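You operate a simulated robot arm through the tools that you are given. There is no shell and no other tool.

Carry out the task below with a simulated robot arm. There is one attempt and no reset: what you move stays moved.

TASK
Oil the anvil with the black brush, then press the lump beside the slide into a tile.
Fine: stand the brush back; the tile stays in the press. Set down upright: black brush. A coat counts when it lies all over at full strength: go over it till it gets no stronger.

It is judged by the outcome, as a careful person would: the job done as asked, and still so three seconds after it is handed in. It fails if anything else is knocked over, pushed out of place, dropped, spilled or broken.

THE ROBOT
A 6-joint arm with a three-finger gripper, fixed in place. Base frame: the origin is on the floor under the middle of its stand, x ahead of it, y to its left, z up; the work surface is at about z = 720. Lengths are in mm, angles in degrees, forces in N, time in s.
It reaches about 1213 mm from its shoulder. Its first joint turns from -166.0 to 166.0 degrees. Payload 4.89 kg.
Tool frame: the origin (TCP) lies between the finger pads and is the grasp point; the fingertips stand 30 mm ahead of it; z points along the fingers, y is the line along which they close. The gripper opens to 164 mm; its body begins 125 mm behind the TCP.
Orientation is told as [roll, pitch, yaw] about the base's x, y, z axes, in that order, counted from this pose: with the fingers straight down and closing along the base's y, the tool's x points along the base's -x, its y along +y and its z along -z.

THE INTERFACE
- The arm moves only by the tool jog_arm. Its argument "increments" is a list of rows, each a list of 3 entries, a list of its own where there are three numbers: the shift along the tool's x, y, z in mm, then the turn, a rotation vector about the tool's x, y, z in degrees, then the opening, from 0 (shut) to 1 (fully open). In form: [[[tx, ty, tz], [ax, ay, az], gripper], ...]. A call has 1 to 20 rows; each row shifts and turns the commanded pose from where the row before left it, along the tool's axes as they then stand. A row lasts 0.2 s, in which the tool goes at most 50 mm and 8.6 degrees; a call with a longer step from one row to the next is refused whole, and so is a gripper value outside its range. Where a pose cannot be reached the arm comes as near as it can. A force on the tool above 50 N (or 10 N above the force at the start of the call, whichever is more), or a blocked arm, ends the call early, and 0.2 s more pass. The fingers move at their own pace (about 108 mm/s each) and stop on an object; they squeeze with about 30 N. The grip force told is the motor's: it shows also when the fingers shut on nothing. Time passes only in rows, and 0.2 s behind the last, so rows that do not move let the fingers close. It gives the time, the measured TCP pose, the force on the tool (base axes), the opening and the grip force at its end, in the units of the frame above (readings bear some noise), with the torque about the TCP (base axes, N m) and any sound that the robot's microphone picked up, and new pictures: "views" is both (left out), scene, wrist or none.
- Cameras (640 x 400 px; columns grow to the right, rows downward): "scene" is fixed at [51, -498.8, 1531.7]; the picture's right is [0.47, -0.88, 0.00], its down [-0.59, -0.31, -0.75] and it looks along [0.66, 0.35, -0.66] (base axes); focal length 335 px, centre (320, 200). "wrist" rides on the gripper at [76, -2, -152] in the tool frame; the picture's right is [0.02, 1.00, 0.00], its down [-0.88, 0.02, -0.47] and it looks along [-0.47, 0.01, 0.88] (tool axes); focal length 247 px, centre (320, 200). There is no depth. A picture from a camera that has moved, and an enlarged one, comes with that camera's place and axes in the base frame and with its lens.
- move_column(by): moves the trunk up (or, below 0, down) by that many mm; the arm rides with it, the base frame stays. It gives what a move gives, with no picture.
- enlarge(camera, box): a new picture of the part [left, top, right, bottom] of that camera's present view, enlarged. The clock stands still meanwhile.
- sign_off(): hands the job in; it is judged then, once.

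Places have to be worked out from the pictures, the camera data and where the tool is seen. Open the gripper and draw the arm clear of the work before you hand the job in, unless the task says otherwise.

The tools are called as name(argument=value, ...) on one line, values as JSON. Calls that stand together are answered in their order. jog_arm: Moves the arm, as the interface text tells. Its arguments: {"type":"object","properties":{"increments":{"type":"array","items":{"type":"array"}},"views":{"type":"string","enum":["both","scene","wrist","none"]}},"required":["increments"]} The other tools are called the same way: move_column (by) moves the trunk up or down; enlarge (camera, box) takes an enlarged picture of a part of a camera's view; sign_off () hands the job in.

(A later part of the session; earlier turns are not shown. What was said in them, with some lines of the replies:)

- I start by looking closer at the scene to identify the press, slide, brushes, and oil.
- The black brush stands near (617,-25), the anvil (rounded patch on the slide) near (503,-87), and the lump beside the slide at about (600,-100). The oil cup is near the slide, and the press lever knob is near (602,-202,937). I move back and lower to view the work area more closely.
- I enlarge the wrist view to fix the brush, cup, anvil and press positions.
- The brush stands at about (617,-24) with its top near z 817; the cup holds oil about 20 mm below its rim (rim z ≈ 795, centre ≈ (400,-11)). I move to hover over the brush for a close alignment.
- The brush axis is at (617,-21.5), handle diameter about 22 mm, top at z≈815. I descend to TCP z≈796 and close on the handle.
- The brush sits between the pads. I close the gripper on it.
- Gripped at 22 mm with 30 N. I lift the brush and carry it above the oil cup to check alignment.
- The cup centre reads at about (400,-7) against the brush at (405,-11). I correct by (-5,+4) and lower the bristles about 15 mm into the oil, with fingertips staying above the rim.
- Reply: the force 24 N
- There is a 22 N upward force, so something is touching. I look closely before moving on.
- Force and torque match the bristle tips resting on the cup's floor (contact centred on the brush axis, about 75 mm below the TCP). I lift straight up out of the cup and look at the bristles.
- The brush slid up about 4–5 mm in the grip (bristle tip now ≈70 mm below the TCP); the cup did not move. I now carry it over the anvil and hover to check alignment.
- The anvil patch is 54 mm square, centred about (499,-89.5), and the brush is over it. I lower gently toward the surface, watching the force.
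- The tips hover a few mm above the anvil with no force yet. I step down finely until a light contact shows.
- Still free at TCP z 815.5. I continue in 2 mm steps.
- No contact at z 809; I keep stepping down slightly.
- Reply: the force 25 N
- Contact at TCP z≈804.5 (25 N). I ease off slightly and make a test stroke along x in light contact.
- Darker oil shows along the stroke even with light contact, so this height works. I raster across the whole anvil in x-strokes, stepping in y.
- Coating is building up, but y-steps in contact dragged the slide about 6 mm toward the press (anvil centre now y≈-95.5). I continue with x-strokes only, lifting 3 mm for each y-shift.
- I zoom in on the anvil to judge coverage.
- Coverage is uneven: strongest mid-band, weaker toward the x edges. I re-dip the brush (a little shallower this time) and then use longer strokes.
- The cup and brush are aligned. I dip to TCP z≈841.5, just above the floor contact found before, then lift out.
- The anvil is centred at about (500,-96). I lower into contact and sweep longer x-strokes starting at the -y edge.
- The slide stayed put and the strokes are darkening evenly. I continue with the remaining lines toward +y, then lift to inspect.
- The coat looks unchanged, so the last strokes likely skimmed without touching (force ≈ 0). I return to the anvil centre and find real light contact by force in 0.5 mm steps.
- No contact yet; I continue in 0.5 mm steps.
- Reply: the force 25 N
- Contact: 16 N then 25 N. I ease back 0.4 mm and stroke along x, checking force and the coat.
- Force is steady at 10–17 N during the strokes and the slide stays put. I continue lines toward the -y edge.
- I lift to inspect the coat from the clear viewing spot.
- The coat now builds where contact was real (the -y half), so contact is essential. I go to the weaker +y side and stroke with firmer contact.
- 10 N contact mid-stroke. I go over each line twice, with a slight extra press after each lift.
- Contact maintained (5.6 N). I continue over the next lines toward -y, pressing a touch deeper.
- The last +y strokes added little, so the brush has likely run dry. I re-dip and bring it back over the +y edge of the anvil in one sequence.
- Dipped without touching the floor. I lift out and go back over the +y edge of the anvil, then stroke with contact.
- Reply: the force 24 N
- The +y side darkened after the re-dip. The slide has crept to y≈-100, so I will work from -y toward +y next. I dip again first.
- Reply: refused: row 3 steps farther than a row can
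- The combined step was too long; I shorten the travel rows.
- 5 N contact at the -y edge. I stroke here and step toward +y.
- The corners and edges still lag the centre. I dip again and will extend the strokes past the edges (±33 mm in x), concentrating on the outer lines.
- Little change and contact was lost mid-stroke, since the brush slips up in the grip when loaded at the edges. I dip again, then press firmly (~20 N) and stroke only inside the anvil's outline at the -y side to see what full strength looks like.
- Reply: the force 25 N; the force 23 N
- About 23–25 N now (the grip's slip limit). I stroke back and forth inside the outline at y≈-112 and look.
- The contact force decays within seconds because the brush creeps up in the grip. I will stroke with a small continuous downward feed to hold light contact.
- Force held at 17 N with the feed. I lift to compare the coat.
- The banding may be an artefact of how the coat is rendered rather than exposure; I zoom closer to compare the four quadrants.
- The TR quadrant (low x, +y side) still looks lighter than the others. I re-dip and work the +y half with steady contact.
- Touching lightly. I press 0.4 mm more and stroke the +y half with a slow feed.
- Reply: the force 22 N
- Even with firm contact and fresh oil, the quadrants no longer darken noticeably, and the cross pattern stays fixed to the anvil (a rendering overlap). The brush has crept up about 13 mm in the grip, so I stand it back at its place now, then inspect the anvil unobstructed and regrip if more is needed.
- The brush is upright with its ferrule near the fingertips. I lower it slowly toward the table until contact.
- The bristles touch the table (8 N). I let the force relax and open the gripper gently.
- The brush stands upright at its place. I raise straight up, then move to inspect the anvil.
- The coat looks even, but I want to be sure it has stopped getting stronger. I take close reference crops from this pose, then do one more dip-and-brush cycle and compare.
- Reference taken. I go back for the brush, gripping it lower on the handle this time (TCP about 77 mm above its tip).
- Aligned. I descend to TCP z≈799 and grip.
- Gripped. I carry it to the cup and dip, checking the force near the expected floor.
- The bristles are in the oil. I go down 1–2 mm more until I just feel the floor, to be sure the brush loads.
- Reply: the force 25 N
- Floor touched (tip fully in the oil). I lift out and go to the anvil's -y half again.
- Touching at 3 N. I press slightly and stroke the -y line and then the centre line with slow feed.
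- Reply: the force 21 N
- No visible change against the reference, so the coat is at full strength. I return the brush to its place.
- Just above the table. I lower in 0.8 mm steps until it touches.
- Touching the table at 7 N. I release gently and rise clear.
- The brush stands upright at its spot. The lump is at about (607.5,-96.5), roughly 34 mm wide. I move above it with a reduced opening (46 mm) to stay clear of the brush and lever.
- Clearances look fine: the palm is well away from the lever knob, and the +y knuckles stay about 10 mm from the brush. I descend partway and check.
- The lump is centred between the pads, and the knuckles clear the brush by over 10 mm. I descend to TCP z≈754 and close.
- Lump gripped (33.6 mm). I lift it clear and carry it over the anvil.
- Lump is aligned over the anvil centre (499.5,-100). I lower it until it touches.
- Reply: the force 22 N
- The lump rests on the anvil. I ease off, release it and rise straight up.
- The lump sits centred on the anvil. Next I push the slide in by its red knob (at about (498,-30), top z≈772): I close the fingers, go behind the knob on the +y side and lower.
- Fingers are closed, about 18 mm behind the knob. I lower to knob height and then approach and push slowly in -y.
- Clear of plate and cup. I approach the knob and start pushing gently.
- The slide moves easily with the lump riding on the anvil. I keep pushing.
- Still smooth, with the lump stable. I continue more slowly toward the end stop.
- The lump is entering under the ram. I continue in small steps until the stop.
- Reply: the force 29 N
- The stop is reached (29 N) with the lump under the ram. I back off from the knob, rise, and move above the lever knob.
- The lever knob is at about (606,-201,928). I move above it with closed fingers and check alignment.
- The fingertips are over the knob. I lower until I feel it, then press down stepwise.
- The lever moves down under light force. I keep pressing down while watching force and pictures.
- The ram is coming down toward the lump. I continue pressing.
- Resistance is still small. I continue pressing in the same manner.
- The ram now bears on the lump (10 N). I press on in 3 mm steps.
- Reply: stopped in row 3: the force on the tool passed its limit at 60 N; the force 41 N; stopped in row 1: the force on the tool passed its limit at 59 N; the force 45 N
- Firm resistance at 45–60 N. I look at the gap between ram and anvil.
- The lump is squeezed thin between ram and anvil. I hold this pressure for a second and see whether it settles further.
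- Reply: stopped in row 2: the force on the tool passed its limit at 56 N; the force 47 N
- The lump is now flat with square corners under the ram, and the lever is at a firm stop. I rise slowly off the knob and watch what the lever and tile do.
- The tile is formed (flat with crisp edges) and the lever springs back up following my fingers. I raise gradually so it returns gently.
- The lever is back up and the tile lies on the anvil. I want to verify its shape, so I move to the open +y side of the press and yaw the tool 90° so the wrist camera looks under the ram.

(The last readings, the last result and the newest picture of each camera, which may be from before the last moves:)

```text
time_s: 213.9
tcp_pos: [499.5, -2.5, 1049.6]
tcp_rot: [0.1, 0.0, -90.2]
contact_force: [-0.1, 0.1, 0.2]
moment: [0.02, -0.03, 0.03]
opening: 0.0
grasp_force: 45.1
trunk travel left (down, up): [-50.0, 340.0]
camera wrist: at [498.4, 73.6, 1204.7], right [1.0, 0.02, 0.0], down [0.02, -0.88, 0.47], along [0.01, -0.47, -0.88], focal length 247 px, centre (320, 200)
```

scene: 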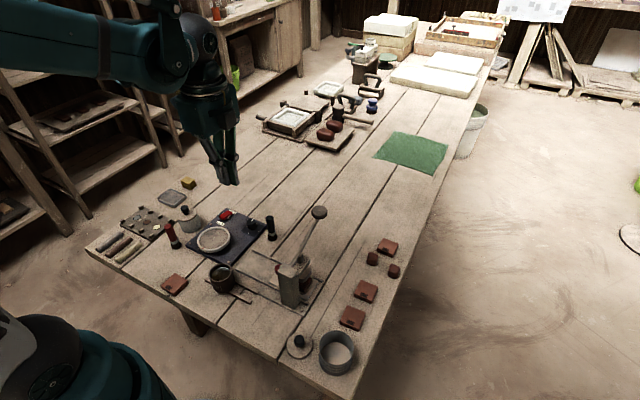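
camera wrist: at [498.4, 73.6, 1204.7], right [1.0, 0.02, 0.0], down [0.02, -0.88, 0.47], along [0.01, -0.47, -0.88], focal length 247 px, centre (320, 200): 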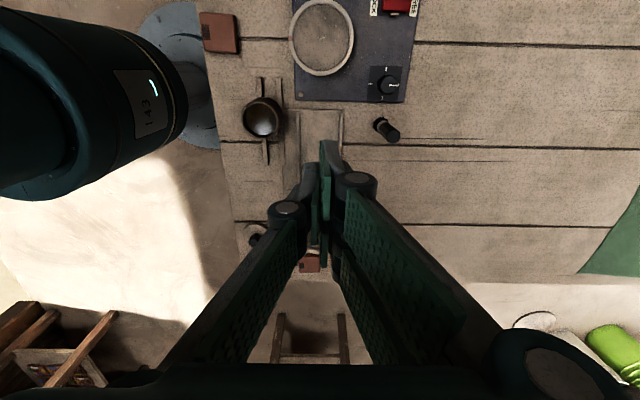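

The camera sees that direction only between the fingers, so I open them and go farther back in +y to look obliquely under the ram.

jog_arm(increments=[[[48, 0, 0], [0, 0, 0], 0.3], [[48, 0, 0], [0, 0, 0], 0.6], [[0, 0, 45], [0, 0, 0], 0.6], [[0, 0, 45], [0, 0, 0], 0.6], [[0, 0, 45], [0, 0, 0], 0.6], [[0, 0, 45], [0, 0, 0], 0.6], [[0, 0, 0], [0, 0, 0], 0.6]], views="both")

enlarge(camera="wrist", box=[260, 230, 400, 370])

```text
time_s: 215.5
tcp_pos: [500.1, 93.5, 870.8]
tcp_rot: [0.1, 0.0, -89.9]
contact_force: [0.0, 0.8, 0.4]
moment: [0.0, -0.02, 0.0]
opening: 98.6
grasp_force: 0.0
trunk travel left (down, up): [-50.0, 340.0]
camera wrist: at [498.4, 169.3, 1024.2], right [1.0, 0.02, 0.0], down [0.02, -0.88, 0.47], along [0.01, -0.47, -0.88], focal length 247 px, centre (320, 200)
```

scene: 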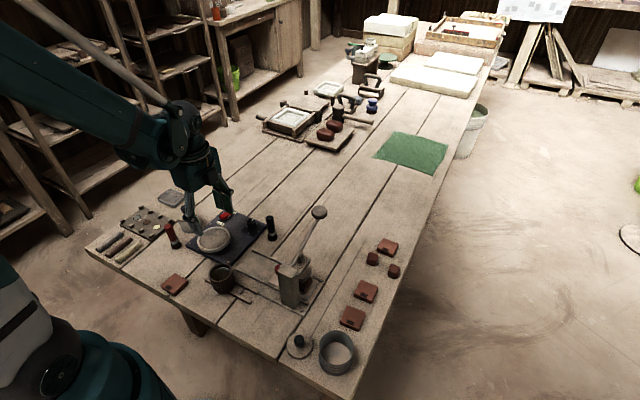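
wrist: 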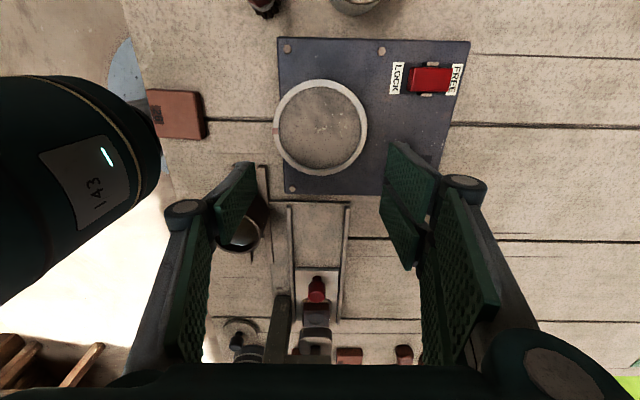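

```text
2.86 times, centred on (330, 300) of wrist
camera zoom: at [498.4, 169.3, 1024.2], right [1.0, 0.02, 0.0], down [0.02, -0.88, 0.47], along [0.01, -0.47, -0.88], focal length 706 px, centre (291, -86)
```

zoom: 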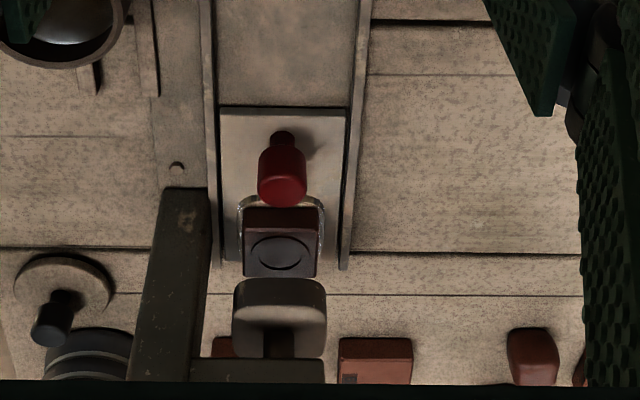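

enlarge(camera="wrist", box=[300, 270, 345, 320])

```text
8.00 times, centred on (322, 295) of wrist
camera zoom: at [498.4, 169.3, 1024.2], right [1.0, 0.02, 0.0], down [0.02, -0.88, 0.47], along [0.01, -0.47, -0.88], focal length 1976 px, centre (300, -560)
```

zoom: 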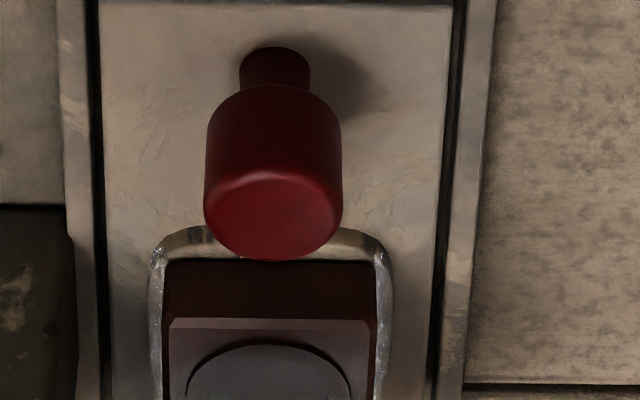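

The tile is well formed: square, chamfered, with the round impression on top, resting on the oiled anvil. I raise the arm clear, open the gripper, and check the whole scene.

jog_arm(increments=[[[0, 0, -45], [0, 0, 0], 0.6], [[0, 0, -45], [0, 0, 0], 0.6], [[0, 0, -45], [0, 0, 0], 0.6], [[0, 0, -45], [0, 0, 0], 0.8], [[0, 0, -45], [0, 0, 0], 1.0], [[0, 0, -45], [0, 0, 0], 1.0], [[0, 0, 0], [0, 0, 0], 1.0], [[0, 0, 0], [0, 0, 0], 1.0]], views="both")

enlarge(camera="scene", box=[180, 180, 340, 310])

enlarge(camera="scene", box=[80, 150, 240, 300])

enlarge(camera="scene", box=[270, 220, 430, 380])

```text
time_s: 217.3
tcp_pos: [500.3, 93.0, 1141.8]
tcp_rot: [0.1, 0.0, -90.0]
contact_force: [-0.1, -0.3, -1.0]
moment: [-0.01, -0.03, -0.01]
opening: 163.9
grasp_force: 0.0
trunk travel left (down, up): [-50.0, 340.0]
camera wrist: at [498.9, 169.7, 1295.5], right [1.0, 0.02, 0.0], down [0.02, -0.88, 0.47], along [0.01, -0.47, -0.88], focal length 247 px, centre (320, 200)
```

scene: 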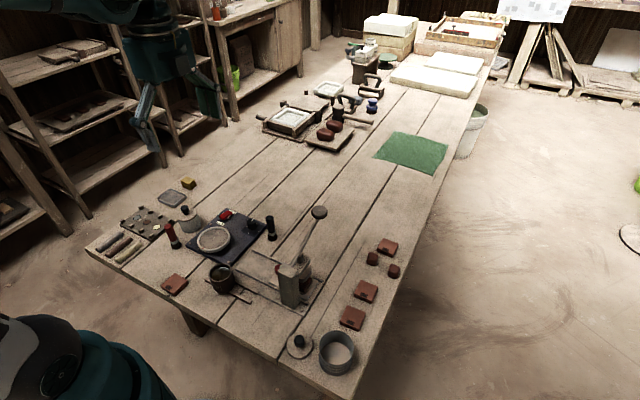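
wrist: 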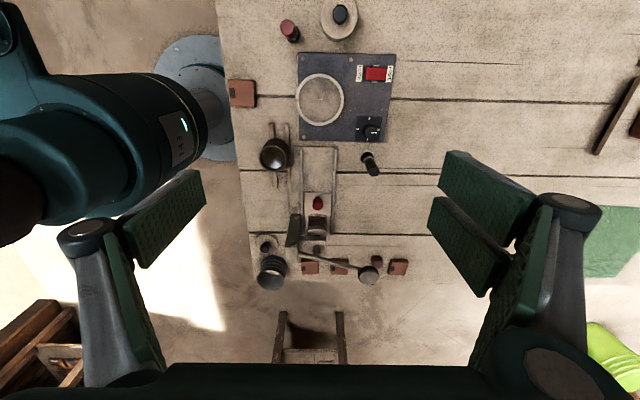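

```text
3.08 times, centred on (260, 245) of scene
camera zoom: at [51.0, -498.8, 1531.7], right [0.47, -0.88, 0.0], down [-0.59, -0.31, -0.75], along [0.66, 0.35, -0.66], focal length 1030 px, centre (505, 62)
```

zoom: 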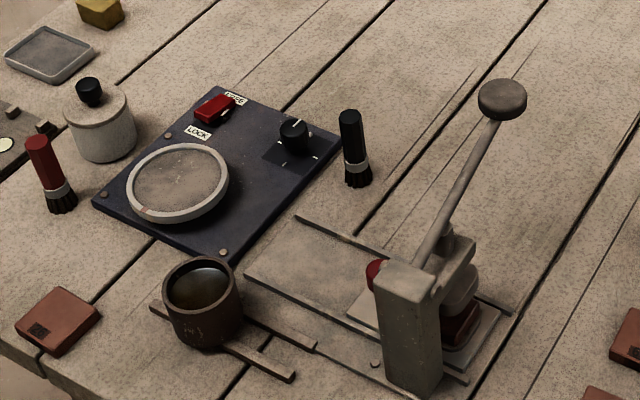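

```text
2.67 times, centred on (160, 225) of scene
camera zoom: at [51.0, -498.8, 1531.7], right [0.47, -0.88, 0.0], down [-0.59, -0.31, -0.75], along [0.66, 0.35, -0.66], focal length 893 px, centre (747, 133)
```

zoom: 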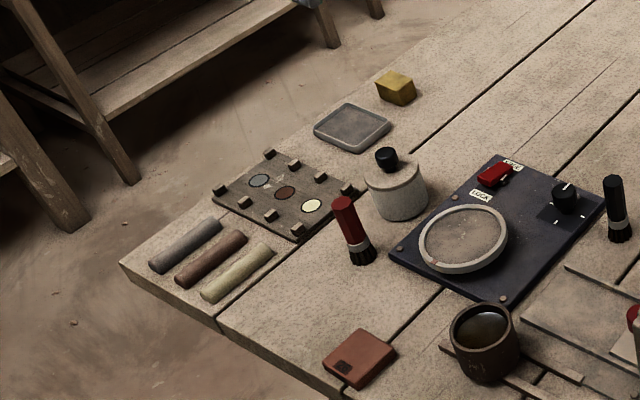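

```text
2.50 times, centred on (350, 300) of scene
camera zoom: at [51.0, -498.8, 1531.7], right [0.47, -0.88, 0.0], down [-0.59, -0.31, -0.75], along [0.66, 0.35, -0.66], focal length 837 px, centre (245, -50)
```

zoom: 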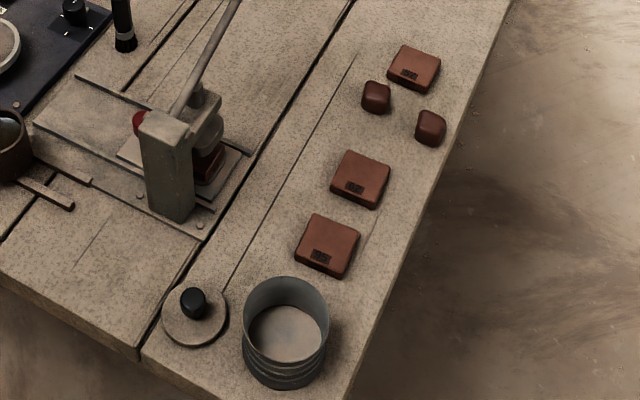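

Everything is in place:
- The black brush stands upright at its original spot.
- The cup and other items have not moved.
- The lever is up.
- The pressed tile rests on the oiled anvil in the press.
- The arm is clear with the gripper open.

I hand the job in.

sign_off()

```text
The job is handed in.
```

I oiled the anvil, pressed the lump into a tile and stood the black brush back in its place, then handed the job in. I don't have the judge's result.

- **Oiling:** I went over the anvil with the brush through eight dips. The last one made no visible difference, so I took the coat to be at full strength. A faint cross pattern shows in it. It kept its place on the anvil as I brushed, so I judged it a picture artefact and not a thin patch.
- **Pressing:** I set the lump on the anvil, pushed the slide in to its stop and pressed the lever down until it stopped firmly, at about 60 N. A close look under the ram showed a square tile with crisp edges and a round impression on top. It stays in the press, and the lever sprang back up by itself.
- **Slide:** The brush dragged the slide about 10 mm toward the press during oiling. I allowed for that when placing the lump.
- **Everything else:** The final pictures show the brush upright and the cup, tiles and other lumps where they started. The arm is clear with the gripper open.
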